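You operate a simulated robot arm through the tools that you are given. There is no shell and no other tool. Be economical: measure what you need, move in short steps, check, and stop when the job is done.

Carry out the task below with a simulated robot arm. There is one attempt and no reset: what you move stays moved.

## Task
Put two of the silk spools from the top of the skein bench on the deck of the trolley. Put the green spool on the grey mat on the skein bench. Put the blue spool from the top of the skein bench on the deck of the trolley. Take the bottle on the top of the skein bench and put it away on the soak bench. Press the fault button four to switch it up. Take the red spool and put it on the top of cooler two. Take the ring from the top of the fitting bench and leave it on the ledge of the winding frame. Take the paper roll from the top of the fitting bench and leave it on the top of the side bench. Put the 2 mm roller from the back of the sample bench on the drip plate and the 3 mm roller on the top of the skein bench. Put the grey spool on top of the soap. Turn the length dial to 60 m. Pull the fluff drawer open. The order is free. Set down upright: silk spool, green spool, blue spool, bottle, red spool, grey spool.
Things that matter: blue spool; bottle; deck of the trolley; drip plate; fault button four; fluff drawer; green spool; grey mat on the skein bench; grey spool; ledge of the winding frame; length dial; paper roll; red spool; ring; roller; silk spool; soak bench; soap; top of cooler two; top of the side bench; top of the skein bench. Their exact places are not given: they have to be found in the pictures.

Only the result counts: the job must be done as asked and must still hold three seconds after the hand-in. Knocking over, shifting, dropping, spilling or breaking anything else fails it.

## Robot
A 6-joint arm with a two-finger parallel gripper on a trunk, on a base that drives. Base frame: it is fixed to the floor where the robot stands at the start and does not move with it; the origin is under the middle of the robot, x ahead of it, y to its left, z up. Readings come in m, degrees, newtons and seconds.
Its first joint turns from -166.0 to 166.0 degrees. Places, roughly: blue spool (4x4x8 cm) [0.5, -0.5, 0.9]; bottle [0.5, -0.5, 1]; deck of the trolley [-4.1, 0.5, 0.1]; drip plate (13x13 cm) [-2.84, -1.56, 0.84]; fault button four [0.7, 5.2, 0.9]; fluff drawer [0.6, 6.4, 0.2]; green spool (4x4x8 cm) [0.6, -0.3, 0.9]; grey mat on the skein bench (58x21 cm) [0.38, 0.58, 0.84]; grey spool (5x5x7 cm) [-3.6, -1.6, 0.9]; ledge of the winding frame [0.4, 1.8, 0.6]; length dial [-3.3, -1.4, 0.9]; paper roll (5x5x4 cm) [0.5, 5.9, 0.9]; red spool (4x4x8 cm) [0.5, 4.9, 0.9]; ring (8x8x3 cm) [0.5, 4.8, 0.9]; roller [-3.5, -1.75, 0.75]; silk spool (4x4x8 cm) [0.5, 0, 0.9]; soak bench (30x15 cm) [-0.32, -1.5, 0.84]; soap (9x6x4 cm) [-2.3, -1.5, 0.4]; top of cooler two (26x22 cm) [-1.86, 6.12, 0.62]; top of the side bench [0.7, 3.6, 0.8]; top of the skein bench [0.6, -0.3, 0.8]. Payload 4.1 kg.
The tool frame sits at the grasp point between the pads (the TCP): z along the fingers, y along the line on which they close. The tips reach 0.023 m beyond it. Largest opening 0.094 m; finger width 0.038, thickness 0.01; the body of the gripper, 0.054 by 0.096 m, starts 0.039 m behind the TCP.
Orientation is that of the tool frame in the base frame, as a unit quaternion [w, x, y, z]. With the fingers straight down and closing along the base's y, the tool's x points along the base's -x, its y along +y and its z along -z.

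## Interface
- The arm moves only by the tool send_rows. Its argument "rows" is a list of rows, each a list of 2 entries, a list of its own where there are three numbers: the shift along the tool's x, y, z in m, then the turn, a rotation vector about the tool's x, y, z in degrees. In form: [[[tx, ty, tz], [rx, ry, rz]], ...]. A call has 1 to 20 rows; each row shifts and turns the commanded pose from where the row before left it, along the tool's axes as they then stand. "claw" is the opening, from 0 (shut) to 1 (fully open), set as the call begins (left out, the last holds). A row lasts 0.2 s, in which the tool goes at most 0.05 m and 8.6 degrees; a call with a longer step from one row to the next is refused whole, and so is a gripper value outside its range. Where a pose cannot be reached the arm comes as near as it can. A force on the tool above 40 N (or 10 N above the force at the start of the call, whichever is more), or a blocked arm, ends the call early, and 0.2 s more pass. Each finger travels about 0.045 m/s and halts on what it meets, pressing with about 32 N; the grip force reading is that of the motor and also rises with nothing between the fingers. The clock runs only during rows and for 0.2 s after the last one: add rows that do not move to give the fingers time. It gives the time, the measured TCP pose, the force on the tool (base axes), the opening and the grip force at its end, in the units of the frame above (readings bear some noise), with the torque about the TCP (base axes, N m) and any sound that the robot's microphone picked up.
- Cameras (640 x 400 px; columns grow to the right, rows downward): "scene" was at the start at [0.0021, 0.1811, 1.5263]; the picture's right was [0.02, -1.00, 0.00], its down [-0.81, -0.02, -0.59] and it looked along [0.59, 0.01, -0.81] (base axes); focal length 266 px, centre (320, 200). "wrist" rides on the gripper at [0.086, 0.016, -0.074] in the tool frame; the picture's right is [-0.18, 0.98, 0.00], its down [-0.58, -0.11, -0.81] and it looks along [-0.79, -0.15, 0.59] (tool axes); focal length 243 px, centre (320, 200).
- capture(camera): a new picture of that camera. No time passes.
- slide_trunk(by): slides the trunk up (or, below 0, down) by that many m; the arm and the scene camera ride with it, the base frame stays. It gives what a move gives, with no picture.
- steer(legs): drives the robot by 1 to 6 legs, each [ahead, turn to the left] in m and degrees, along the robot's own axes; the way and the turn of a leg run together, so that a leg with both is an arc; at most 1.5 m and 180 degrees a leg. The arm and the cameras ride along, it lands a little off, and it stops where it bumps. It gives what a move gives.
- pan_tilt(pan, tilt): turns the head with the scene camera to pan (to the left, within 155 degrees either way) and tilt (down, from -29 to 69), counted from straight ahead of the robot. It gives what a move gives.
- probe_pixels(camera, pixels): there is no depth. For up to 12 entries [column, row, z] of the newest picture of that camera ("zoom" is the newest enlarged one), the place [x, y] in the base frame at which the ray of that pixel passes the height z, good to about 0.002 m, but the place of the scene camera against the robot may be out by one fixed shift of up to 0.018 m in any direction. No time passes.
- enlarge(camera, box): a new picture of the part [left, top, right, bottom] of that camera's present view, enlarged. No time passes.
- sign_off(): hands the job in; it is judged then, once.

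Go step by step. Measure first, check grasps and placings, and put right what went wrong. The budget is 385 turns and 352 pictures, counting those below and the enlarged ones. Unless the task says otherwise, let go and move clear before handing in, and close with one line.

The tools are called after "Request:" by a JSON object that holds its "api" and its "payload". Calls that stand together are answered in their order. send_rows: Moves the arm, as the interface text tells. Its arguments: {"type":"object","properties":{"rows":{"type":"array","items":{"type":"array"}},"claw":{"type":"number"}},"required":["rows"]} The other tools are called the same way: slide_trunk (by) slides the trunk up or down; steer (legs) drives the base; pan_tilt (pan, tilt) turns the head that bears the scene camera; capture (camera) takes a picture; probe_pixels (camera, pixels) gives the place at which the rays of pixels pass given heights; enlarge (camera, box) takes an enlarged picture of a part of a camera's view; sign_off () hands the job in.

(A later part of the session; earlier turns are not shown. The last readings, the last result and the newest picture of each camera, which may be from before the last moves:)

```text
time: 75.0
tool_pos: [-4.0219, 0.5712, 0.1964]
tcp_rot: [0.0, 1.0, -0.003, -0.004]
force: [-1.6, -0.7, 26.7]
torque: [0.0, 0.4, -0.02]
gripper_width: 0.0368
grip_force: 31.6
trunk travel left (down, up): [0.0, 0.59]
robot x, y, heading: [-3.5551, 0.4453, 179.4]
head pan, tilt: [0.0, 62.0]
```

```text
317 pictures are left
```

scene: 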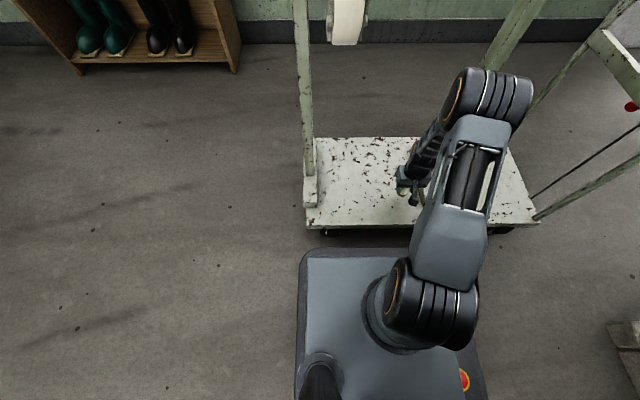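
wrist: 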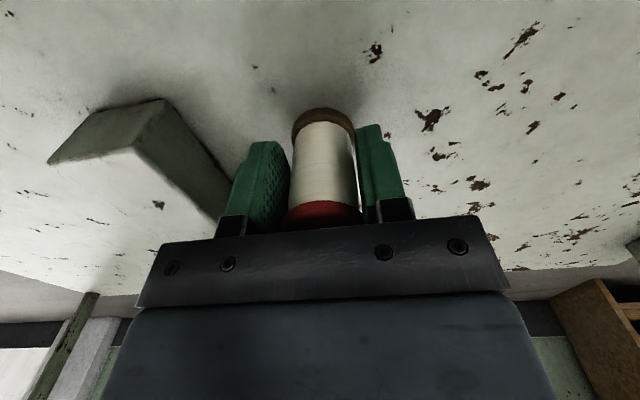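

Contact at z≈0.197, so the deck is at about 0.144. I'll ease up 3 mm, release and rise.

Request:
{"api": "send_rows", "payload": {"rows": [[[0, 0, -0.003], [0, 0, 0]], [[0, 0, 0], [0, 0, 0]]]}}

Request:
{"api": "send_rows", "payload": {"rows": [[[0, 0, 0], [0, 0, 0]], [[0, 0, 0], [0, 0, 0]], [[0, 0, 0], [0, 0, 0]], [[0, 0, -0.03], [0, 0, 0]], [[0, 0, -0.045], [0, 0, 0]], [[0.02, 0, -0.045], [0, 0, 0]], [[0.04, 0, -0.04], [0, 0, 0]], [[0.04, 0, -0.04], [0, 0, 0]], [[0, 0, -0.045], [0, 0, 0]], [[0, 0, -0.045], [0, 0, 0]], [[0, 0, -0.045], [0, 0, 0]], [[0, 0, -0.045], [0, 0, 0]]], "claw": 0.7}}

Request:
{"api": "capture", "payload": {"camera": "wrist"}}

Request:
{"api": "capture", "payload": {"camera": "scene"}}

```text
time: 75.7
tool_pos: [-4.0196, 0.5714, 0.1965]
tcp_rot: [0.0, 1.0, -0.002, 0.002]
force: [-1.1, 1.4, 1.2]
torque: [0.09, 0.11, 0.0]
gripper_width: 0.0368
grip_force: 31.8
trunk travel left (down, up): [0.0, 0.59]
robot x, y, heading: [-3.551, 0.4427, 179.3]
head pan, tilt: [0.0, 62.0]
```

```text
refused: row 7 steps farther than a row can; nothing moved
```

```text
316 pictures are left
```

wrist: 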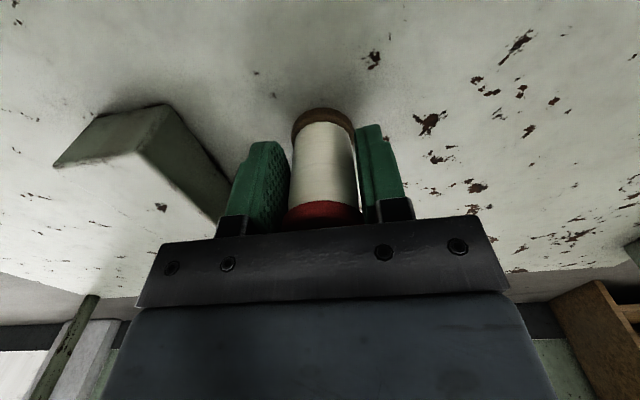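

```text
315 pictures are left
```

scene: 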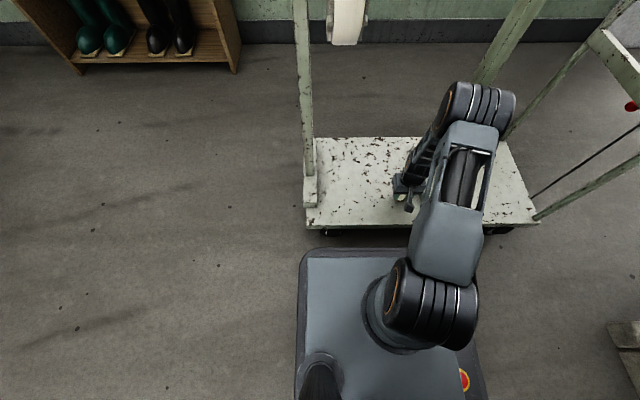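

That release call was refused because one row was too long. I'll resend with shorter steps.

Request:
{"api": "send_rows", "payload": {"rows": [[[0, 0, 0], [0, 0, 0]], [[0, 0, 0], [0, 0, 0]], [[0, 0, 0], [0, 0, 0]], [[0, 0, -0.03], [0, 0, 0]], [[0, 0, -0.045], [0, 0, 0]], [[0.02, 0, -0.04], [0, 0, 0]], [[0.03, 0, -0.035], [0, 0, 0]], [[0.03, 0, -0.035], [0, 0, 0]], [[0.02, 0, -0.04], [0, 0, 0]], [[0, 0, -0.045], [0, 0, 0]], [[0, 0, -0.045], [0, 0, 0]], [[0, 0, -0.045], [0, 0, 0]], [[0, 0, -0.045], [0, 0, 0]]], "claw": 0.7}}

Request:
{"api": "capture", "payload": {"camera": "wrist"}}

```text
time: 78.5
tool_pos: [-3.9196, 0.5699, 0.604]
tcp_rot: [0.0, 1.0, -0.003, 0.001]
force: [-0.5, 0.4, 0.2]
torque: [-0.03, -0.01, -0.03]
gripper_width: 0.0657
grip_force: 0.0
trunk travel left (down, up): [0.0, 0.59]
robot x, y, heading: [-3.5554, 0.442, 179.6]
head pan, tilt: [0.0, 62.0]
```

```text
314 pictures are left
```

wrist: 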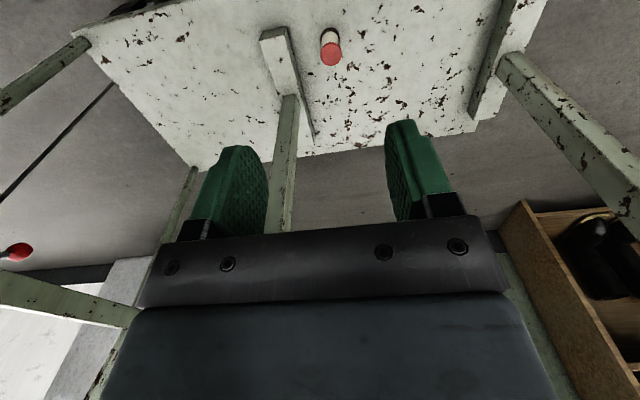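

The silk spool stands upright on the deck. I'll back off, raise the trunk, and return to the skein bench.

Request:
{"api": "steer", "payload": {"legs": [[-1.0, 0]]}}

Request:
{"api": "slide_trunk", "payload": {"by": 0.4}}

Request:
{"api": "slide_trunk", "payload": {"by": 0.1}}

Request:
{"api": "steer", "payload": {"legs": [[0, 167.4], [1.4, 0], [0.5, 0], [0, 13], [0.6, 0]]}}

Request:
{"api": "capture", "payload": {"camera": "scene"}}

```text
time: 83.6
tool_pos: [-2.9188, 0.5663, 0.6029]
tcp_rot: [-0.001, 1.0, 0.0, 0.0]
force: [0.2, 0.3, 0.2]
torque: [0.04, -0.04, 0.01]
gripper_width: 0.0656
grip_force: 0.1
trunk travel left (down, up): [0.0, 0.59]
robot x, y, heading: [-2.5524, 0.4395, 179.8]
head pan, tilt: [0.0, 62.0]
```

```text
time: 87.5
tool_pos: [-2.919, 0.5652, 1.0036]
tcp_rot: [0.0, 1.0, 0.0, 0.0]
force: [-0.2, 0.4, -0.2]
torque: [-0.04, -0.03, -0.02]
gripper_width: 0.0658
grip_force: 0.0
trunk travel left (down, up): [-0.4, 0.19]
robot x, y, heading: [-2.5484, 0.4414, 179.9]
head pan, tilt: [0.0, 62.0]
```

```text
time: 88.8
tool_pos: [-2.9183, 0.5668, 1.1038]
tcp_rot: [0.0, 1.0, 0.001, 0.0]
force: [-0.4, 0.5, 0.0]
torque: [0.03, 0.0, -0.01]
gripper_width: 0.066
grip_force: 0.0
trunk travel left (down, up): [-0.5, 0.09]
robot x, y, heading: [-2.5508, 0.4377, 180.0]
head pan, tilt: [0.0, 62.0]
```

```text
time: 109.0
tool_pos: [0.2686, -0.0663, 1.1028]
tcp_rot: [0.0, -0.008, 1.0, 0.0]
force: [0.5, -0.9, -0.2]
torque: [0.01, 0.04, -0.02]
gripper_width: 0.0662
grip_force: 0.0
trunk travel left (down, up): [-0.5, 0.09]
robot x, y, heading: [-0.0964, 0.0562, 1.1]
head pan, tilt: [0.0, 62.0]
```

```text
313 pictures are left
```

scene: 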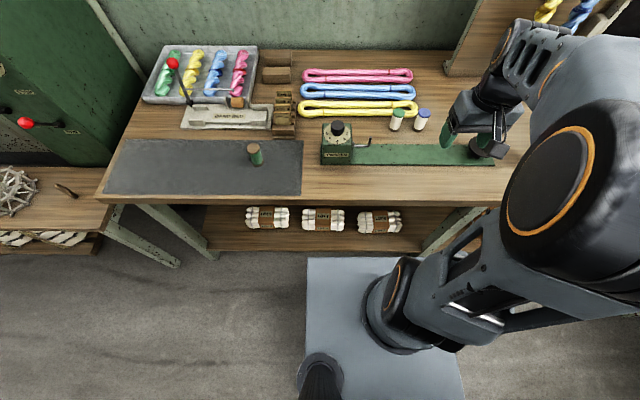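

I'll finish the approach and hover over the blue-topped silk spool at (0.532, -0.10).

Request:
{"api": "steer", "payload": {"legs": [[0.09, -1.1]]}}

Request:
{"api": "send_rows", "payload": {"rows": [[[-0.04, -0.008, 0.0], [0, 0, 0]], [[-0.04, -0.008, 0], [0, 0, 0]], [[-0.04, -0.008, 0], [0, 0, 0]], [[-0.04, -0.008, 0.02], [0, 0, 0]], [[0, 0, 0], [0, 0, 0]]]}}

Request:
{"api": "capture", "payload": {"camera": "wrist"}}

```text
time: 110.1
tool_pos: [0.3568, -0.0723, 1.1034]
tcp_rot: [0.0, 0.002, 1.0, 0.001]
force: [0.6, -0.7, 0.1]
torque: [0.0, 0.02, 0.02]
gripper_width: 0.0657
grip_force: 0.1
trunk travel left (down, up): [-0.5, 0.09]
robot x, y, heading: [-0.0073, 0.053, -0.5]
head pan, tilt: [0.0, 62.0]
```

```text
time: 111.3
tool_pos: [0.517, -0.1043, 1.0835]
tcp_rot: [0.0, 0.002, 1.0, 0.0]
force: [-0.3, -0.1, 1.2]
torque: [0.0, 0.05, 0.01]
gripper_width: 0.0657
grip_force: 0.1
trunk travel left (down, up): [-0.5, 0.09]
robot x, y, heading: [-0.0076, 0.0618, -0.3]
head pan, tilt: [0.0, 62.0]
```

```text
312 pictures are left
```

wrist: 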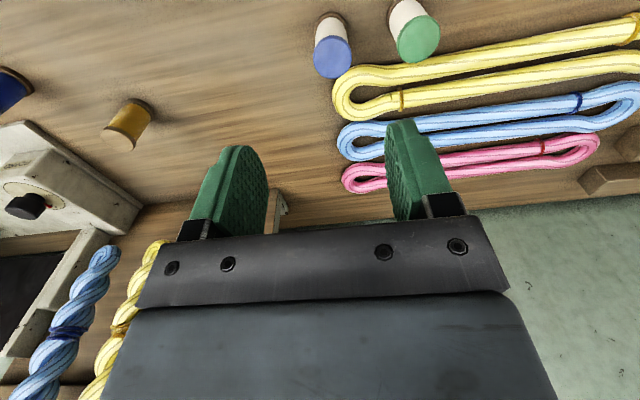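

Request:
{"api": "probe_pixels", "payload": {"camera": "wrist", "pixels": [[332, 58, 0.92], [313, 58, 0.92], [352, 58, 0.92], [418, 40, 0.92]]}}

```text
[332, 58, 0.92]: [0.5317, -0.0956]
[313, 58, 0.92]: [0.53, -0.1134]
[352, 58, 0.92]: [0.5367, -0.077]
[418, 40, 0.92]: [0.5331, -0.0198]
```

The blue-topped spool is at (0.532, -0.095). I'll descend and grip it.

Request:
{"api": "send_rows", "payload": {"rows": [[[-0.0155, 0.009, 0.0], [0, 0, 0]], [[0, 0, 0.048], [0, 0, 0]], [[0, 0, 0.048], [0, 0, 0]], [[0, 0, 0.048], [0, 0, 0]], [[0, 0, 0.045], [0, 0, 0]], [[0, 0, 0], [0, 0, 0]]]}}

Request:
{"api": "send_rows", "payload": {"rows": [[[0, 0, 0], [0, 0, 0]], [[0, 0, 0], [0, 0, 0]], [[0, 0, 0], [0, 0, 0]], [[0, 0, 0], [0, 0, 0]], [[0, 0, -0.04], [0, 0, 0]], [[0, 0, -0.04], [0, 0, 0]], [[0, 0, -0.04], [0, 0, 0]], [[0, 0, -0.04], [0, 0, 0]], [[0.04, 0, -0.03], [0, 0, 0]], [[0.045, 0.0, 0], [0, 0, 0]], [[0.045, 0.02, 0], [0, 0, 0]], [[0.04, 0.03, 0], [0, 0, 0]], [[0, 0.045, 0], [0, 0, 0]], [[0, 0, 0], [0, 0, 0]]], "claw": 0}}

Request:
{"api": "capture", "payload": {"camera": "wrist"}}

```text
time: 112.7
tool_pos: [0.5322, -0.0947, 0.8926]
tcp_rot: [0.0, 0.002, 1.0, 0.0]
force: [0.8, -0.3, -0.4]
torque: [0.0, 0.01, -0.01]
gripper_width: 0.066
grip_force: 0.1
trunk travel left (down, up): [-0.5, 0.09]
robot x, y, heading: [-0.0084, 0.0561, -0.2]
head pan, tilt: [0.0, 62.0]
```

```text
time: 115.7
tool_pos: [0.3621, -0.0012, 1.0841]
tcp_rot: [0.0, 0.002, 1.0, 0.0]
force: [0.6, 0.0, -0.8]
torque: [-0.02, -0.04, -0.01]
gripper_width: 0.0369
grip_force: 32.2
trunk travel left (down, up): [-0.5, 0.09]
robot x, y, heading: [-0.0074, 0.0568, 0.2]
head pan, tilt: [0.0, 62.0]
```

```text
311 pictures are left
```

wrist: 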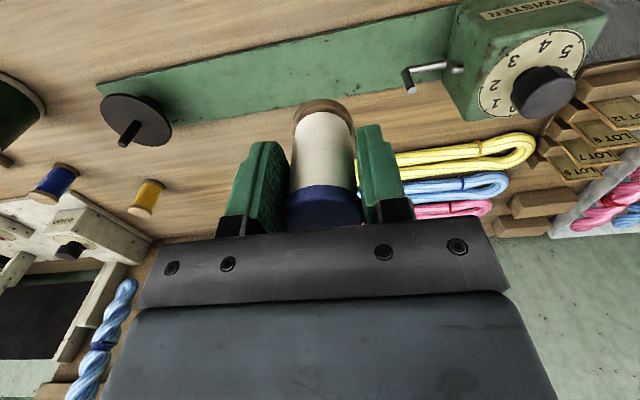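

Gripped. I'll carry it to the trolley with the same route and lower the trunk before the final approach.

Request:
{"api": "steer", "payload": {"legs": [[-0.7, 0], [0, 170.5], [1.4, 0], [0.92, 0], [0, 9.5]]}}

Request:
{"api": "slide_trunk", "payload": {"by": -0.4}}

Request:
{"api": "slide_trunk", "payload": {"by": -0.1}}

Request:
{"api": "capture", "payload": {"camera": "scene"}}

```text
time: 138.2
tool_pos: [-3.3826, 0.4361, 1.084]
tcp_rot: [0.0, 1.0, 0.009, 0.0]
force: [0.1, -1.0, 0.1]
torque: [0.0, -0.03, 0.0]
gripper_width: 0.037
grip_force: 32.1
trunk travel left (down, up): [-0.5, 0.09]
robot x, y, heading: [-3.0065, 0.3902, -179.1]
head pan, tilt: [0.0, 62.0]
```

```text
time: 142.1
tool_pos: [-3.3814, 0.4378, 0.6839]
tcp_rot: [0.0, 1.0, 0.009, 0.0]
force: [-0.8, 0.4, -0.2]
torque: [-0.02, 0.0, 0.0]
gripper_width: 0.0368
grip_force: 32.6
trunk travel left (down, up): [-0.1, 0.49]
robot x, y, heading: [-3.0096, 0.3901, -179.0]
head pan, tilt: [0.0, 62.0]
```

```text
time: 143.4
tool_pos: [-3.381, 0.4373, 0.582]
tcp_rot: [0.0, 1.0, 0.008, -0.001]
force: [0.3, -0.4, -1.0]
torque: [0.01, -0.02, -0.03]
gripper_width: 0.0366
grip_force: 31.7
trunk travel left (down, up): [0.0, 0.59]
robot x, y, heading: [-3.0085, 0.3903, -178.8]
head pan, tilt: [0.0, 62.0]
```

```text
310 pictures are left
```

scene: 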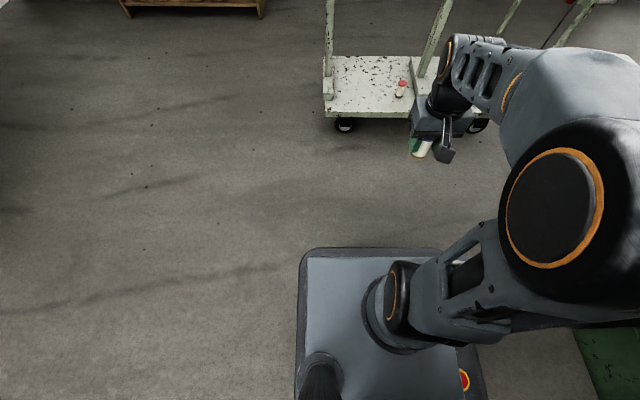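

The first spool still stands on the deck at (401,88). I'll drive the last 0.55 m.

Request:
{"api": "steer", "payload": {"legs": [[0, -1.5], [0.545, 0]]}}

Request:
{"api": "capture", "payload": {"camera": "wrist"}}

```text
time: 146.9
tool_pos: [-3.9227, 0.4527, 0.5831]
tcp_rot: [0.001, 1.0, -0.006, 0.0]
force: [0.2, 0.0, -0.4]
torque: [-0.03, -0.02, -0.02]
gripper_width: 0.037
grip_force: 32.3
trunk travel left (down, up): [0.0, 0.59]
robot x, y, heading: [-3.5558, 0.3899, 179.4]
head pan, tilt: [0.0, 62.0]
```

```text
309 pictures are left
```

wrist: 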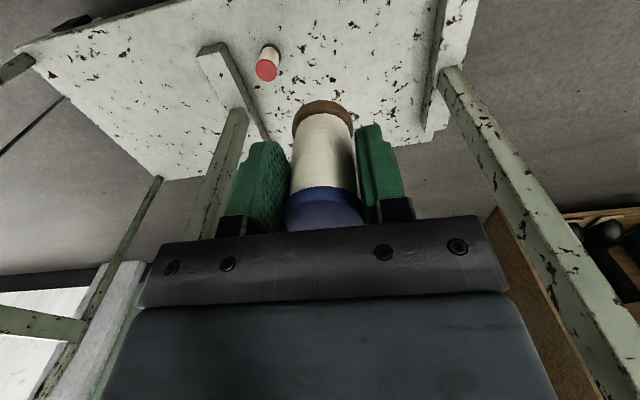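

I'll set the second spool down at (-4.02, 0.485), beside the first.

Request:
{"api": "probe_pixels", "payload": {"camera": "wrist", "pixels": [[266, 70, 0.224]]}}

Request:
{"api": "send_rows", "payload": {"rows": [[[-0.03, -0.01, 0.03], [0, 0, 0]], [[-0.03, -0.01, 0.03], [0, 0, 0]], [[-0.037, -0.011, 0.02], [0, 0, 0]], [[0, 0, 0.045], [0, 0, 0]], [[0, 0, 0.045], [0, 0, 0]], [[0, 0, 0.045], [0, 0, 0]], [[0, 0, 0.045], [0, 0, 0]], [[0, 0, 0.045], [0, 0, 0]], [[0, 0, 0.045], [0, 0, 0]], [[0, 0, 0.02], [0, 0, 0]], [[0, 0, 0.006], [0, 0, 0]], [[0, 0, 0], [0, 0, 0]]]}}

Request:
{"api": "capture", "payload": {"camera": "wrist"}}

```text
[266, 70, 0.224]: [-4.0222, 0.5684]
```

```text
time: 149.5
tool_pos: [-4.0209, 0.4837, 0.2079]
tcp_rot: [0.0, 1.0, -0.005, 0.0]
force: [1.0, 0.2, -0.6]
torque: [0.0, -0.03, -0.02]
gripper_width: 0.0374
grip_force: 32.3
trunk travel left (down, up): [0.0, 0.59]
robot x, y, heading: [-3.5534, 0.3944, 179.6]
head pan, tilt: [0.0, 62.0]
```

```text
308 pictures are left
```

wrist: 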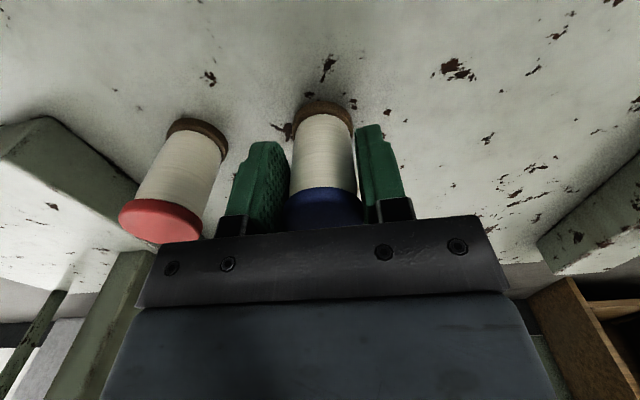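

There is clearance to the red-topped spool. I'll lower gently to contact at about 0.196.

Request:
{"api": "send_rows", "payload": {"rows": [[[0, 0, 0.006], [0, 0, 0]], [[0, 0, 0.003], [0, 0, 0]], [[0, 0, 0.002], [0, 0, 0]], [[0, 0, 0], [0, 0, 0]]]}}

Request:
{"api": "send_rows", "payload": {"rows": [[[0, 0, 0], [0, 0, 0]], [[0, 0, 0], [0, 0, 0]], [[0, 0, 0], [0, 0, 0]], [[0, 0, -0.03], [0, 0, 0]], [[0, 0, -0.045], [0, 0, 0]], [[0.02, 0, -0.04], [0, 0, 0]], [[0.03, 0, -0.035], [0, 0, 0]], [[0.03, 0, -0.035], [0, 0, 0]], [[0.02, 0, -0.04], [0, 0, 0]], [[0, 0, -0.045], [0, 0, 0]], [[0, 0, -0.045], [0, 0, 0]], [[0, 0, -0.045], [0, 0, 0]], [[0, 0, -0.045], [0, 0, 0]]], "claw": 0.65}}

Request:
{"api": "capture", "payload": {"camera": "wrist"}}

```text
time: 150.5
tool_pos: [-4.0223, 0.4842, 0.1982]
tcp_rot: [-0.002, 1.0, -0.005, -0.003]
force: [-1.9, 0.3, 26.6]
torque: [0.02, 0.41, 0.0]
gripper_width: 0.0367
grip_force: 31.6
trunk travel left (down, up): [0.0, 0.59]
robot x, y, heading: [-3.5506, 0.3947, 179.3]
head pan, tilt: [0.0, 62.0]
```

```text
time: 153.3
tool_pos: [-3.9197, 0.4839, 0.602]
tcp_rot: [0.0, 1.0, -0.005, 0.0]
force: [0.4, -0.8, -0.3]
torque: [-0.01, 0.03, 0.02]
gripper_width: 0.0611
grip_force: 0.0
trunk travel left (down, up): [0.0, 0.59]
robot x, y, heading: [-3.5553, 0.3917, 179.5]
head pan, tilt: [0.0, 62.0]
```

```text
307 pictures are left
```

wrist: 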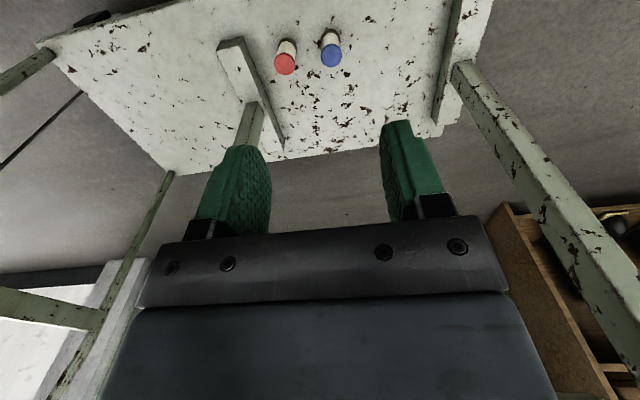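

Both silk spools stand on the deck. Now for the blue spool: back off, raise the trunk, and drive to the right part of the skein bench.

Request:
{"api": "steer", "payload": {"legs": [[-1.0, 0]]}}

Request:
{"api": "slide_trunk", "payload": {"by": 0.4}}

Request:
{"api": "slide_trunk", "payload": {"by": 0.1}}

Request:
{"api": "steer", "payload": {"legs": [[0, 157.6], [1.4, 0], [0.6, 0], [0, 22.9], [0.5, 0]]}}

Request:
{"api": "pan_tilt", "payload": {"pan": -10, "tilt": 50}}

Request:
{"api": "capture", "payload": {"camera": "scene"}}

Request:
{"api": "capture", "payload": {"camera": "wrist"}}

```text
time: 158.4
tool_pos: [-2.9273, 0.4755, 0.6013]
tcp_rot: [0.001, 1.0, 0.003, 0.0]
force: [0.3, 0.4, -0.1]
torque: [-0.02, -0.04, -0.02]
gripper_width: 0.0612
grip_force: 0.0
trunk travel left (down, up): [0.0, 0.59]
robot x, y, heading: [-2.5619, 0.393, -180.0]
head pan, tilt: [0.0, 62.0]
```

```text
time: 162.3
tool_pos: [-2.9284, 0.4756, 1.0015]
tcp_rot: [0.0, 1.0, 0.002, 0.0]
force: [-0.1, -0.3, -0.5]
torque: [0.01, 0.04, -0.02]
gripper_width: 0.0611
grip_force: 0.0
trunk travel left (down, up): [-0.4, 0.19]
robot x, y, heading: [-2.56, 0.392, -179.7]
head pan, tilt: [0.0, 62.0]
```

```text
time: 163.6
tool_pos: [-2.9285, 0.4754, 1.1023]
tcp_rot: [-0.001, 1.0, 0.004, 0.0]
force: [-0.3, -0.5, 0.2]
torque: [0.02, -0.01, 0.01]
gripper_width: 0.0611
grip_force: 0.1
trunk travel left (down, up): [-0.5, 0.09]
robot x, y, heading: [-2.5583, 0.3911, -179.7]
head pan, tilt: [0.0, 62.0]
```

```text
time: 183.8
tool_pos: [0.1633, -0.4351, 1.1009]
tcp_rot: [-0.001, -0.007, 1.0, 0.0]
force: [1.1, 0.6, -0.3]
torque: [-0.04, -0.01, -0.03]
gripper_width: 0.0609
grip_force: 0.0
trunk travel left (down, up): [-0.5, 0.09]
robot x, y, heading: [-0.2087, -0.3561, 0.8]
head pan, tilt: [0.0, 62.0]
```

```text
time: 184.5
tool_pos: [0.1622, -0.4343, 1.1015]
tcp_rot: [-0.001, -0.007, 1.0, 0.0]
force: [-0.9, 0.8, 0.2]
torque: [-0.01, 0.06, 0.0]
gripper_width: 0.0611
grip_force: 0.1
trunk travel left (down, up): [-0.5, 0.09]
robot x, y, heading: [-0.209, -0.3575, 0.7]
head pan, tilt: [-10.0, 50.0]
```

```text
306 pictures are left
```

scene: 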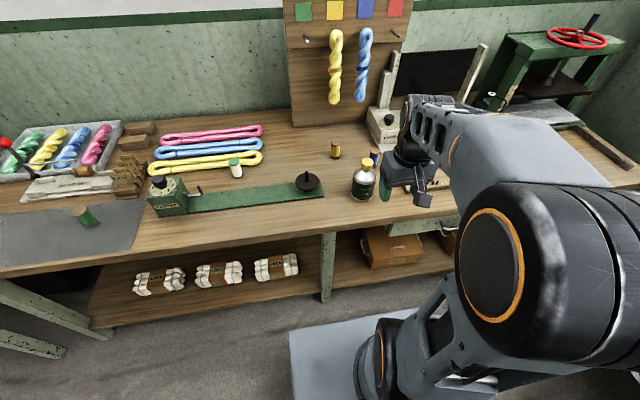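

```text
305 pictures are left
```

wrist: 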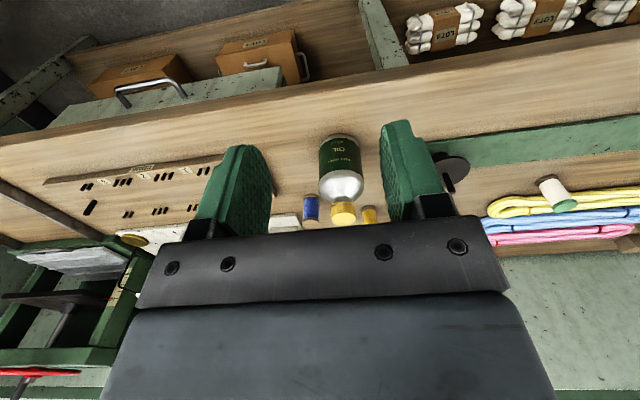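

The bottle stands just in front of the blue spool, so I'll take the bottle first. I'll drive in and hover to measure it.

Request:
{"api": "steer", "payload": {"legs": [[0.19, -0.8]]}}

Request:
{"api": "send_rows", "payload": {"rows": [[[0, 0, -0.03], [0, 0, 0]], [[0, 0, -0.03], [0, 0, 0]], [[0, 0, 0], [0, 0, 0]]], "claw": 1}}

Request:
{"api": "capture", "payload": {"camera": "wrist"}}

```text
time: 186.1
tool_pos: [0.352, -0.4386, 1.101]
tcp_rot: [0.001, 0.0, 1.0, 0.0]
force: [-0.5, -0.1, -1.3]
torque: [0.01, 0.01, 0.03]
gripper_width: 0.0609
grip_force: 0.1
trunk travel left (down, up): [-0.5, 0.09]
robot x, y, heading: [-0.0133, -0.3521, 0.1]
head pan, tilt: [-10.0, 50.0]
```

```text
time: 186.9
tool_pos: [0.3526, -0.4383, 1.162]
tcp_rot: [0.0, 0.0, 1.0, -0.001]
force: [-0.5, -0.1, 0.0]
torque: [-0.06, 0.0, 0.03]
gripper_width: 0.0943
grip_force: 0.0
trunk travel left (down, up): [-0.5, 0.09]
robot x, y, heading: [-0.0147, -0.3507, 0.1]
head pan, tilt: [-10.0, 50.0]
```

```text
304 pictures are left
```

wrist: 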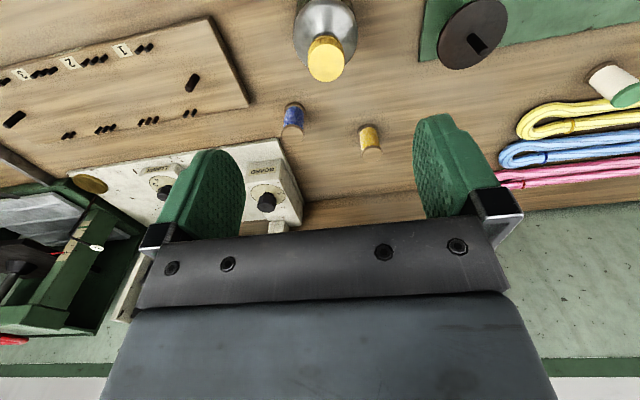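

I'll get the bottle's base and height from a new scene view.

Request:
{"api": "capture", "payload": {"camera": "scene"}}

Request:
{"api": "probe_pixels", "payload": {"camera": "wrist", "pixels": [[326, 60, 0.96], [326, 60, 0.98], [326, 60, 1.0], [326, 60, 1.02], [293, 130, 0.92], [294, 35, 0.92], [357, 30, 0.92]]}}

```text
303 pictures are left
```

scene: 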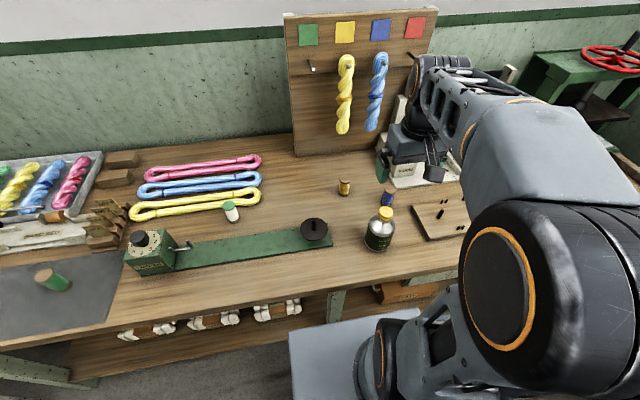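

```text
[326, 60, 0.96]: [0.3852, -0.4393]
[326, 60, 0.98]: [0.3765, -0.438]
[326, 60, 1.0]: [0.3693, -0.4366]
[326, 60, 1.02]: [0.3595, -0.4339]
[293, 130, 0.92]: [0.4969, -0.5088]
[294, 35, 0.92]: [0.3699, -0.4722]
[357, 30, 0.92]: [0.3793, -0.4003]
```

Request:
{"api": "enlarge", "payload": {"camera": "scene", "box": [320, 170, 440, 260]}}

Request:
{"api": "probe_pixels", "payload": {"camera": "scene", "pixels": [[377, 246, 0.84], [364, 243, 0.84], [390, 243, 0.84], [385, 211, 0.96], [385, 211, 0.98], [385, 211, 1.0], [388, 195, 0.92]]}}

```text
4.44 times, centred on (380, 215) of scene
```

zoom: 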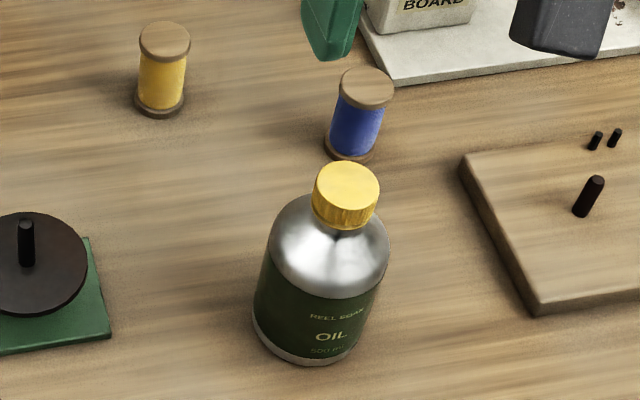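

```text
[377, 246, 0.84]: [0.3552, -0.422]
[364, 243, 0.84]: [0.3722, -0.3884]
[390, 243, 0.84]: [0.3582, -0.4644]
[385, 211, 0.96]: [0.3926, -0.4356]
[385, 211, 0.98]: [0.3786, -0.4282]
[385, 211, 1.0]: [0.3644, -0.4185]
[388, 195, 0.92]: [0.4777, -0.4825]
```

The bottle is about 7 cm wide with a cap top near z≈0.985 at about (0.377, -0.437). I'll move the gripper back a little so that the cap comes into clear wrist view.

Request:
{"api": "send_rows", "payload": {"rows": [[[0.03, 0, 0.03], [0, 0, 0]], [[0.03, 0, 0.03], [0, 0, 0]], [[0.03, 0, 0.03], [0, 0, 0]], [[0, 0, 0], [0, 0, 0]]], "claw": 0.7}}

Request:
{"api": "capture", "payload": {"camera": "wrist"}}

```text
time: 187.9
tool_pos: [0.262, -0.4394, 1.0723]
tcp_rot: [0.0, 0.0, 1.0, 0.0]
force: [0.0, -0.5, 0.6]
torque: [0.0, -0.01, 0.01]
gripper_width: 0.0656
grip_force: 0.1
trunk travel left (down, up): [-0.5, 0.09]
robot x, y, heading: [-0.0178, -0.3508, -0.1]
head pan, tilt: [-10.0, 50.0]
```

```text
301 pictures are left
```

wrist: 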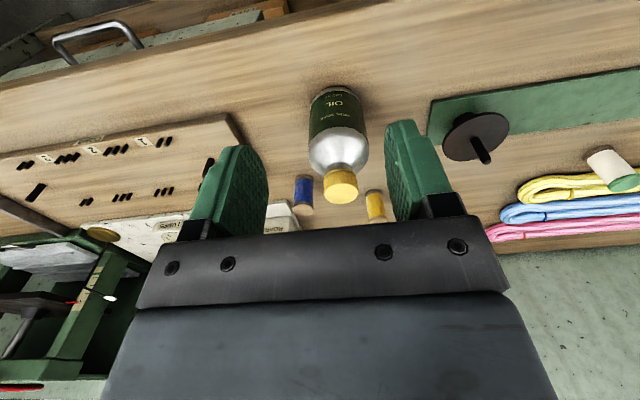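

Request:
{"api": "enlarge", "payload": {"camera": "wrist", "box": [280, 70, 400, 220]}}

Request:
{"api": "probe_pixels", "payload": {"camera": "wrist", "pixels": [[341, 188, 0.96], [341, 188, 0.98], [341, 188, 1.0], [333, 88, 0.84], [310, 105, 0.84], [359, 98, 0.84], [336, 93, 0.84]]}}

```text
2.67 times, centred on (340, 145) of wrist
```

zoom: 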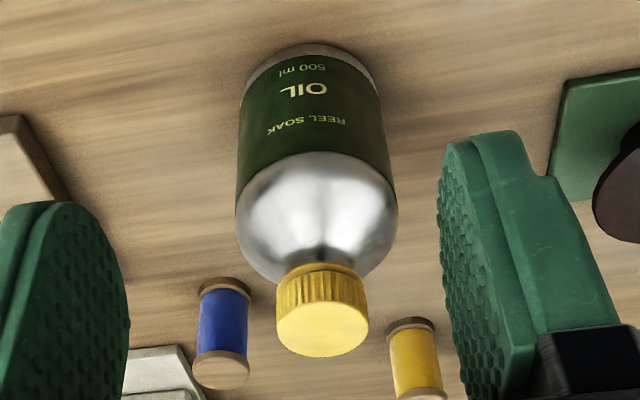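

```text
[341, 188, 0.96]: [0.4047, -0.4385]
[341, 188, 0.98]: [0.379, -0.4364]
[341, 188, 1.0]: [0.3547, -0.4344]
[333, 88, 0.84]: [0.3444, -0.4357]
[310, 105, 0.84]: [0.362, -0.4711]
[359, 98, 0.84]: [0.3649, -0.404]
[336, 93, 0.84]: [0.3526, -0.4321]
```

The bottle axis is at (0.379, -0.437) with the cap top at z≈0.98. I'll grip the cap from above at TCP z≈0.968.

Request:
{"api": "send_rows", "payload": {"rows": [[[-0.04, 0.001, 0], [0, 0, 0]], [[-0.04, 0.001, 0], [0, 0, 0]], [[-0.037, 0, 0], [0, 0, 0]], [[0, 0, 0.04], [0, 0, 0]], [[0, 0, 0.04], [0, 0, 0]], [[0, 0, 0.024], [0, 0, 0]], [[0, 0, 0], [0, 0, 0]]]}}

Request:
{"api": "capture", "payload": {"camera": "wrist"}}

```text
time: 189.5
tool_pos: [0.38, -0.4371, 0.9671]
tcp_rot: [0.0, 0.0, 1.0, 0.001]
force: [0.0, 0.0, 0.7]
torque: [0.0, 0.01, 0.02]
gripper_width: 0.0656
grip_force: 0.1
trunk travel left (down, up): [-0.5, 0.09]
robot x, y, heading: [-0.0164, -0.3516, 0.2]
head pan, tilt: [-10.0, 50.0]
```

```text
299 pictures are left
```

wrist: 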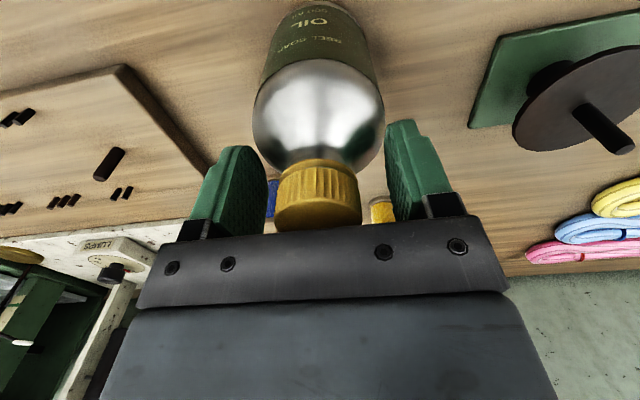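

The cap sits between the pads, so I'll close and lift.

Request:
{"api": "send_rows", "payload": {"rows": [[[0, 0, 0], [0, 0, 0]], [[0, 0, 0], [0, 0, 0]], [[0, 0, 0], [0, 0, 0]], [[0, 0, 0], [0, 0, 0]], [[0, 0, 0], [0, 0, 0]], [[0, 0, -0.01], [0, 0, 0]], [[0, 0, -0.02], [0, 0, 0]], [[0, 0, -0.03], [0, 0, 0]], [[0, 0, -0.03], [0, 0, 0]], [[0, 0, 0], [0, 0, 0]]], "claw": 0}}

Request:
{"api": "capture", "payload": {"camera": "wrist"}}

Request:
{"api": "pan_tilt", "payload": {"pan": -100, "tilt": 40}}

Request:
{"api": "capture", "payload": {"camera": "scene"}}

```text
time: 191.7
tool_pos: [0.378, -0.4378, 1.057]
tcp_rot: [0.0, 0.0, 1.0, 0.0]
force: [-0.4, 0.1, -3.3]
torque: [0.03, -0.02, 0.0]
gripper_width: 0.0338
grip_force: 32.0
trunk travel left (down, up): [-0.5, 0.09]
robot x, y, heading: [-0.0164, -0.3483, -0.2]
head pan, tilt: [-10.0, 50.0]
```

```text
298 pictures are left
```

wrist: 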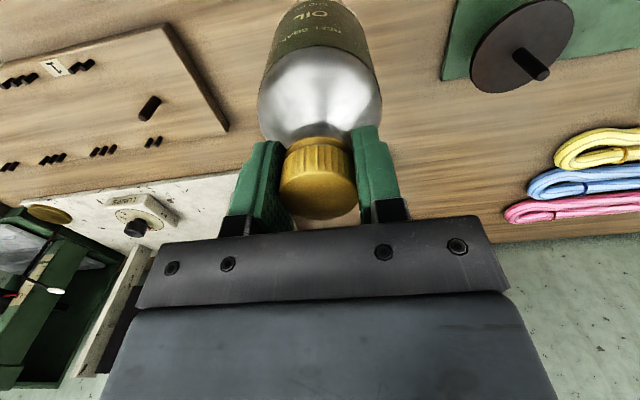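

```text
time: 193.3
tool_pos: [0.3781, -0.4367, 1.0567]
tcp_rot: [-0.001, 0.0, 1.0, 0.0]
force: [0.2, -1.3, -3.1]
torque: [-0.02, -0.03, 0.02]
gripper_width: 0.0335
grip_force: 31.9
trunk travel left (down, up): [-0.5, 0.09]
robot x, y, heading: [-0.0169, -0.3531, 0.3]
head pan, tilt: [-100.0, 40.0]
```

```text
297 pictures are left
```

scene: 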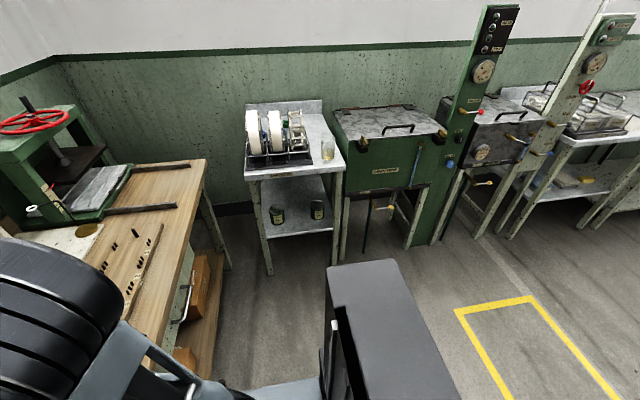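

The bottle is up (about 3 N). I'll probe the soak bench, whose near edge runs (247,182) to (345,168).

Request:
{"api": "probe_pixels", "payload": {"camera": "scene", "pixels": [[247, 182, 0.84], [345, 167, 0.84], [249, 170, 0.84], [313, 163, 0.84], [247, 112, 0.84], [324, 110, 0.84], [328, 158, 0.84], [295, 172, 0.84]]}}

Request:
{"api": "enlarge", "payload": {"camera": "scene", "box": [220, 80, 380, 200]}}

```text
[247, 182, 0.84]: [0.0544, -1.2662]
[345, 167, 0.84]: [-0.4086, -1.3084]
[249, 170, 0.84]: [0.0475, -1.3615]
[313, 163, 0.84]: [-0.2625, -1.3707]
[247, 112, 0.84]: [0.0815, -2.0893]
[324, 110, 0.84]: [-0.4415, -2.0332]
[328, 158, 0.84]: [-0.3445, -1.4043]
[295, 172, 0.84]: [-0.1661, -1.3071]
```

```text
3.33 times, centred on (300, 140) of scene
```

zoom: 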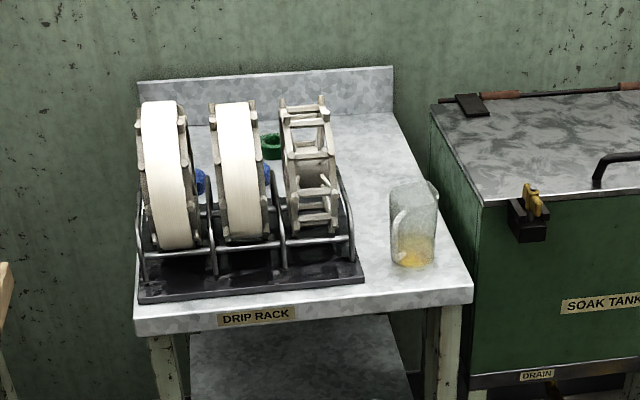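

The free strip is on the right of the drip-rack bench, with a jug at about (-0.34, -1.41). I'll drive round to face that bench, with the bottle raised, and look again before placing.

Request:
{"api": "send_rows", "payload": {"rows": [[[0, 0, -0.04], [0, 0, 0]], [[0, 0, -0.04], [0, 0, 0]], [[0, 0, -0.04], [0, 0, 0]], [[0, 0.03, 0], [0, 0, 0]], [[0, 0.03, 0], [0, 0, 0]], [[0, 0, 0], [0, 0, 0]]]}}

Request:
{"api": "steer", "payload": {"legs": [[-0.32, 0], [0, -90], [0.45, 0]]}}

Request:
{"api": "pan_tilt", "payload": {"pan": 0, "tilt": 50}}

Request:
{"api": "capture", "payload": {"camera": "scene"}}

Request:
{"api": "capture", "payload": {"camera": "wrist"}}

```text
time: 194.7
tool_pos: [0.3807, -0.3757, 1.1773]
tcp_rot: [0.0, 0.0, 1.0, 0.0]
force: [0.0, -0.1, -2.1]
torque: [0.01, 0.01, 0.02]
gripper_width: 0.0333
grip_force: 32.1
trunk travel left (down, up): [-0.5, 0.09]
robot x, y, heading: [-0.0185, -0.351, -0.0]
head pan, tilt: [-100.0, 40.0]
```

```text
time: 203.0
tool_pos: [-0.3628, -1.2018, 1.1768]
tcp_rot: [0.001, 0.707, 0.707, 0.0]
force: [0.5, -0.8, -3.1]
torque: [0.02, 0.0, 0.0]
gripper_width: 0.0335
grip_force: 32.2
trunk travel left (down, up): [-0.5, 0.09]
robot x, y, heading: [-0.3408, -0.8053, -89.9]
head pan, tilt: [-100.0, 40.0]
```

```text
time: 204.8
tool_pos: [-0.3654, -1.2022, 1.178]
tcp_rot: [0.0, 0.708, 0.706, 0.0]
force: [0.3, 0.6, -3.0]
torque: [0.01, -0.02, -0.01]
gripper_width: 0.0332
grip_force: 32.2
trunk travel left (down, up): [-0.5, 0.09]
robot x, y, heading: [-0.34, -0.8085, -90.0]
head pan, tilt: [0.0, 50.0]
```

```text
295 pictures are left
```

scene: 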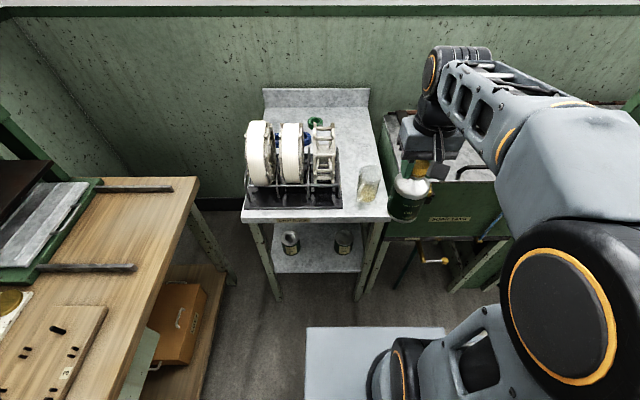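

```text
294 pictures are left
```

wrist: 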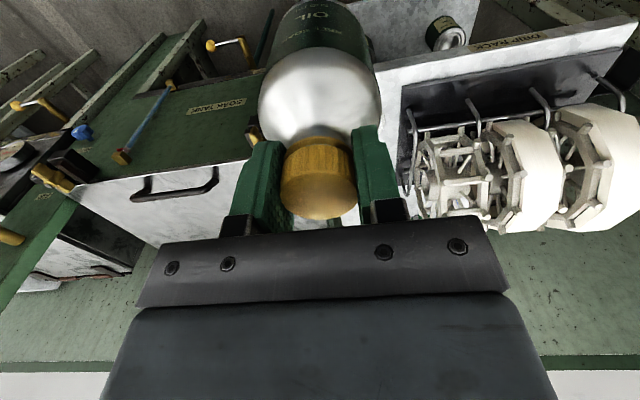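

Request:
{"api": "probe_pixels", "payload": {"camera": "scene", "pixels": [[388, 213, 0.84], [374, 130, 0.84], [343, 206, 0.84], [338, 150, 0.84], [369, 202, 0.84], [357, 198, 0.84], [381, 200, 0.84], [338, 150, 1.0], [368, 170, 0.94], [350, 150, 0.84], [362, 150, 0.84]]}}

Request:
{"api": "enlarge", "payload": {"camera": "scene", "box": [230, 80, 430, 230]}}

```text
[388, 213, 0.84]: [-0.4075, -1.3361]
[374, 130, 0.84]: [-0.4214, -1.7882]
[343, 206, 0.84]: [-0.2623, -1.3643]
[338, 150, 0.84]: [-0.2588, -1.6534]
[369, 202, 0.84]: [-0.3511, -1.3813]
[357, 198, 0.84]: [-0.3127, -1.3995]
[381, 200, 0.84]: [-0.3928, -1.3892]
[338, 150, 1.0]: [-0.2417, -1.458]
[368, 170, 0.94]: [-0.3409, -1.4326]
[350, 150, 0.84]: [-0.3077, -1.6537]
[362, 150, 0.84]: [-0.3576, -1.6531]
```

```text
2.67 times, centred on (330, 155) of scene
```

zoom: 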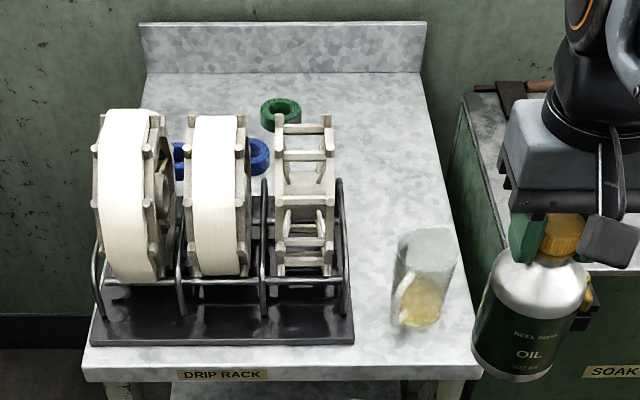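

The jug is at (-0.35, -1.40) and the area behind it on the strip is clear. I'll move up and carry the bottle over it to (-0.335, -1.555), then check.

Request:
{"api": "steer", "payload": {"legs": [[0.155, 0]]}}

Request:
{"api": "send_rows", "payload": {"rows": [[[-0.04, 0.006, 0], [0, 0, 0]], [[-0.04, 0.006, 0], [0, 0, 0]], [[-0.04, 0.006, 0], [0, 0, 0]], [[-0.04, 0.006, 0], [0, 0, 0]], [[-0.036, 0.006, 0], [0, 0, 0]], [[0, 0, 0], [0, 0, 0]]]}}

Request:
{"api": "capture", "payload": {"camera": "scene"}}

Request:
{"api": "capture", "payload": {"camera": "wrist"}}

```text
time: 206.2
tool_pos: [-0.3649, -1.3594, 1.177]
tcp_rot: [0.0, 0.708, 0.706, 0.001]
force: [-0.1, 0.0, -2.9]
torque: [-0.02, -0.03, 0.02]
gripper_width: 0.0332
grip_force: 32.6
trunk travel left (down, up): [-0.5, 0.09]
robot x, y, heading: [-0.3417, -0.9626, -90.2]
head pan, tilt: [0.0, 50.0]
```

```text
time: 207.6
tool_pos: [-0.3336, -1.554, 1.176]
tcp_rot: [-0.001, 0.708, 0.706, 0.0]
force: [-0.9, 0.0, 0.5]
torque: [0.0, -0.04, -0.01]
gripper_width: 0.0336
grip_force: 32.1
trunk travel left (down, up): [-0.5, 0.09]
robot x, y, heading: [-0.3414, -0.9609, -90.2]
head pan, tilt: [0.0, 50.0]
```

```text
292 pictures are left
```

scene: 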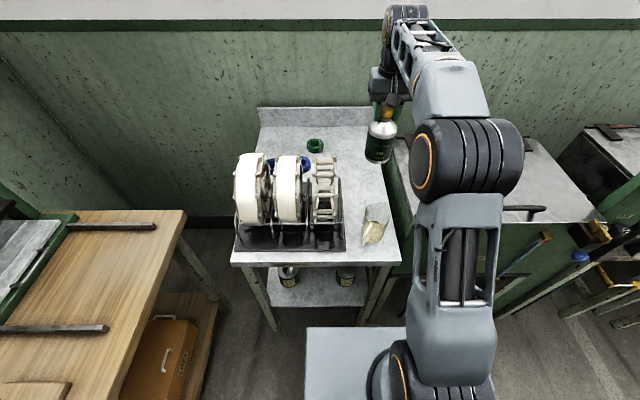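

```text
291 pictures are left
```

wrist: 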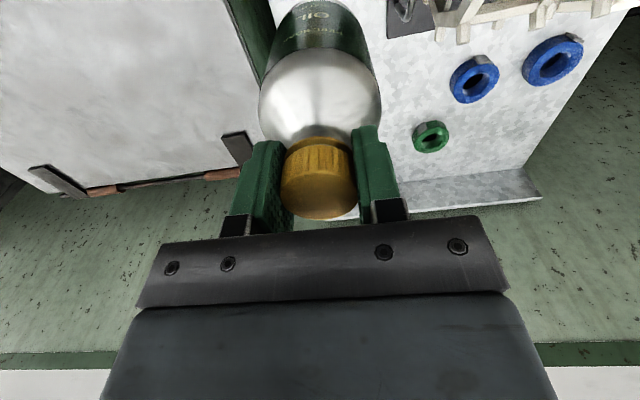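

Request:
{"api": "probe_pixels", "payload": {"camera": "wrist", "pixels": [[272, 8, 0.84], [390, 35, 0.84], [415, 120, 0.84], [410, 10, 0.95]]}}

Request:
{"api": "probe_pixels", "payload": {"camera": "scene", "pixels": [[400, 262, 0.84], [392, 180, 0.84], [374, 243, 0.84], [346, 248, 0.84], [340, 190, 0.95]]}}

```text
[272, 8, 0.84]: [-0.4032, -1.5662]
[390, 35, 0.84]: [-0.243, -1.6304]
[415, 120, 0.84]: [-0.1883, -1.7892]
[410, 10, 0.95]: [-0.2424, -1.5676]
```

```text
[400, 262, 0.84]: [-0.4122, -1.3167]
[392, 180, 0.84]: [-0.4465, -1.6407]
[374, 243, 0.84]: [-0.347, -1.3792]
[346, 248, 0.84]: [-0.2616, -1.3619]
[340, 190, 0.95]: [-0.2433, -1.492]
```

The strip runs from x -0.40 to -0.245, so I'll centre on x=-0.325 and lower.

Request:
{"api": "send_rows", "payload": {"rows": [[[0, 0.008, 0], [0, 0, 0]], [[0, 0, 0.045], [0, 0, 0]], [[0, 0, 0.045], [0, 0, 0]], [[0, 0, 0.045], [0, 0, 0]], [[0, 0, 0.045], [0, 0, 0]], [[0, 0, 0.01], [0, 0, 0]], [[0, 0, 0], [0, 0, 0]]]}}

Request:
{"api": "capture", "payload": {"camera": "wrist"}}

Request:
{"api": "enlarge", "payload": {"camera": "scene", "box": [300, 80, 460, 280]}}

```text
time: 209.2
tool_pos: [-0.3265, -1.5552, 0.9867]
tcp_rot: [0.0, 0.707, 0.707, 0.0]
force: [0.4, -0.2, -0.4]
torque: [-0.02, -0.02, 0.0]
gripper_width: 0.0336
grip_force: 32.2
trunk travel left (down, up): [-0.5, 0.09]
robot x, y, heading: [-0.3425, -0.9579, -90.1]
head pan, tilt: [0.0, 50.0]
```

```text
290 pictures are left
```

wrist: 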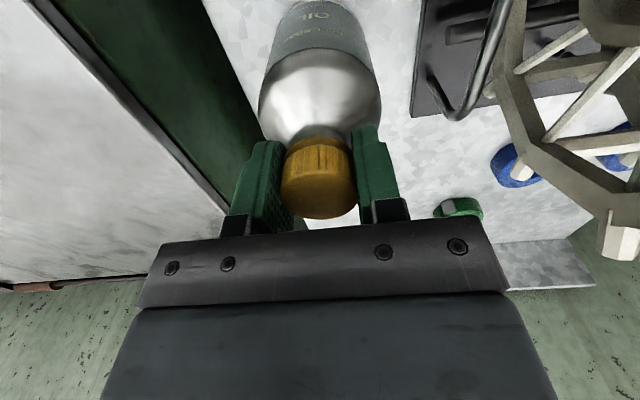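

```text
2.00 times, centred on (380, 180) of scene
```

zoom: 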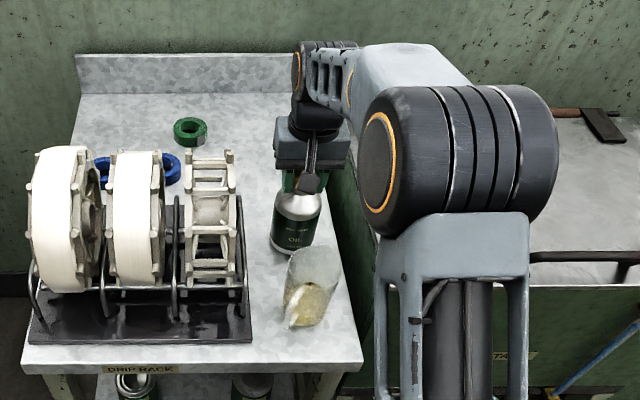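

The placing looks clear. I'll step down until contact.

Request:
{"api": "send_rows", "payload": {"rows": [[[0, 0, 0.006], [0, 0, 0]], [[0, 0, 0.005], [0, 0, 0]], [[0, 0, 0.004], [0, 0, 0]], [[0, 0, 0.003], [0, 0, 0]], [[0, 0, 0.002], [0, 0, 0]], [[0, 0, 0], [0, 0, 0]]]}}

```text
time: 210.0
tool_pos: [-0.3264, -1.5556, 0.9799]
tcp_rot: [0.006, 0.707, 0.707, -0.006]
force: [-0.1, 3.2, 15.3]
torque: [0.82, 0.0, -0.01]
gripper_width: 0.0338
grip_force: 31.8
trunk travel left (down, up): [-0.5, 0.09]
robot x, y, heading: [-0.3392, -0.9621, -90.0]
head pan, tilt: [0.0, 50.0]
stopped in row 3: the force on the tool passed its limit (the readings are from after the stop); the commanded pose is now the measured one
```

Contact came at 0.980, with some torque. I'll check for tilt before releasing.

Request:
{"api": "capture", "payload": {"camera": "wrist"}}

Request:
{"api": "enlarge", "payload": {"camera": "scene", "box": [340, 130, 420, 230]}}

```text
288 pictures are left
```

wrist: 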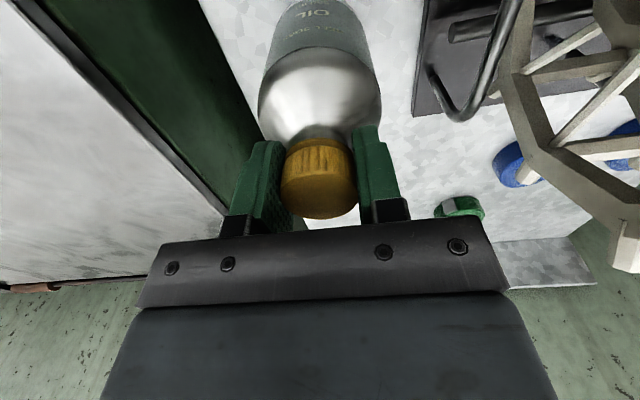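

```text
4.00 times, centred on (380, 180) of scene
```

zoom: 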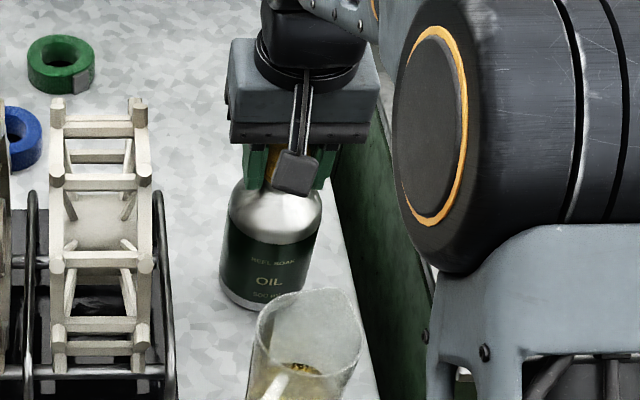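

The bottle slipped about 1.3 cm and tilted about 10° in the grip, with its bottom swung forward. I'll lift slightly, pitch the tool to straighten it, and lower again while watching the torque.

Request:
{"api": "send_rows", "payload": {"rows": [[[0, 0, -0.012], [0, 0, 0]], [[0, 0, 0], [0, 8, 0]], [[0, 0, 0], [0, 0, 0]]]}}

Request:
{"api": "enlarge", "payload": {"camera": "scene", "box": [340, 130, 420, 230]}}

```text
time: 210.8
tool_pos: [-0.3267, -1.556, 0.9892]
tcp_rot: [-0.046, 0.706, 0.705, 0.046]
force: [0.1, -0.8, -2.9]
torque: [-0.01, 0.0, -0.01]
gripper_width: 0.0333
grip_force: 32.8
trunk travel left (down, up): [-0.5, 0.09]
robot x, y, heading: [-0.3402, -0.9616, -90.1]
head pan, tilt: [0.0, 50.0]
```

```text
4.00 times, centred on (380, 180) of scene
```

zoom: 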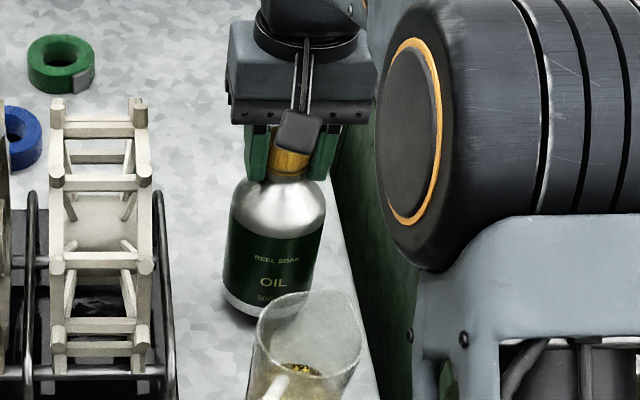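

Request:
{"api": "send_rows", "payload": {"rows": [[[-0.0007, 0, 0.005], [0, 0, 0]], [[-0.0003, 0, 0.002], [0, 0, 0]], [[-0.0003, 0, 0.002], [0, 0, 0]], [[0, 0, 0], [0, 0, 0]]]}}

```text
time: 211.8
tool_pos: [-0.327, -1.5569, 0.9843]
tcp_rot: [-0.043, 0.706, 0.705, 0.044]
force: [0.4, 0.2, 14.1]
torque: [-0.17, 0.06, 0.01]
gripper_width: 0.0336
grip_force: 32.2
trunk travel left (down, up): [-0.5, 0.09]
robot x, y, heading: [-0.341, -0.9664, -90.2]
head pan, tilt: [0.0, 50.0]
```

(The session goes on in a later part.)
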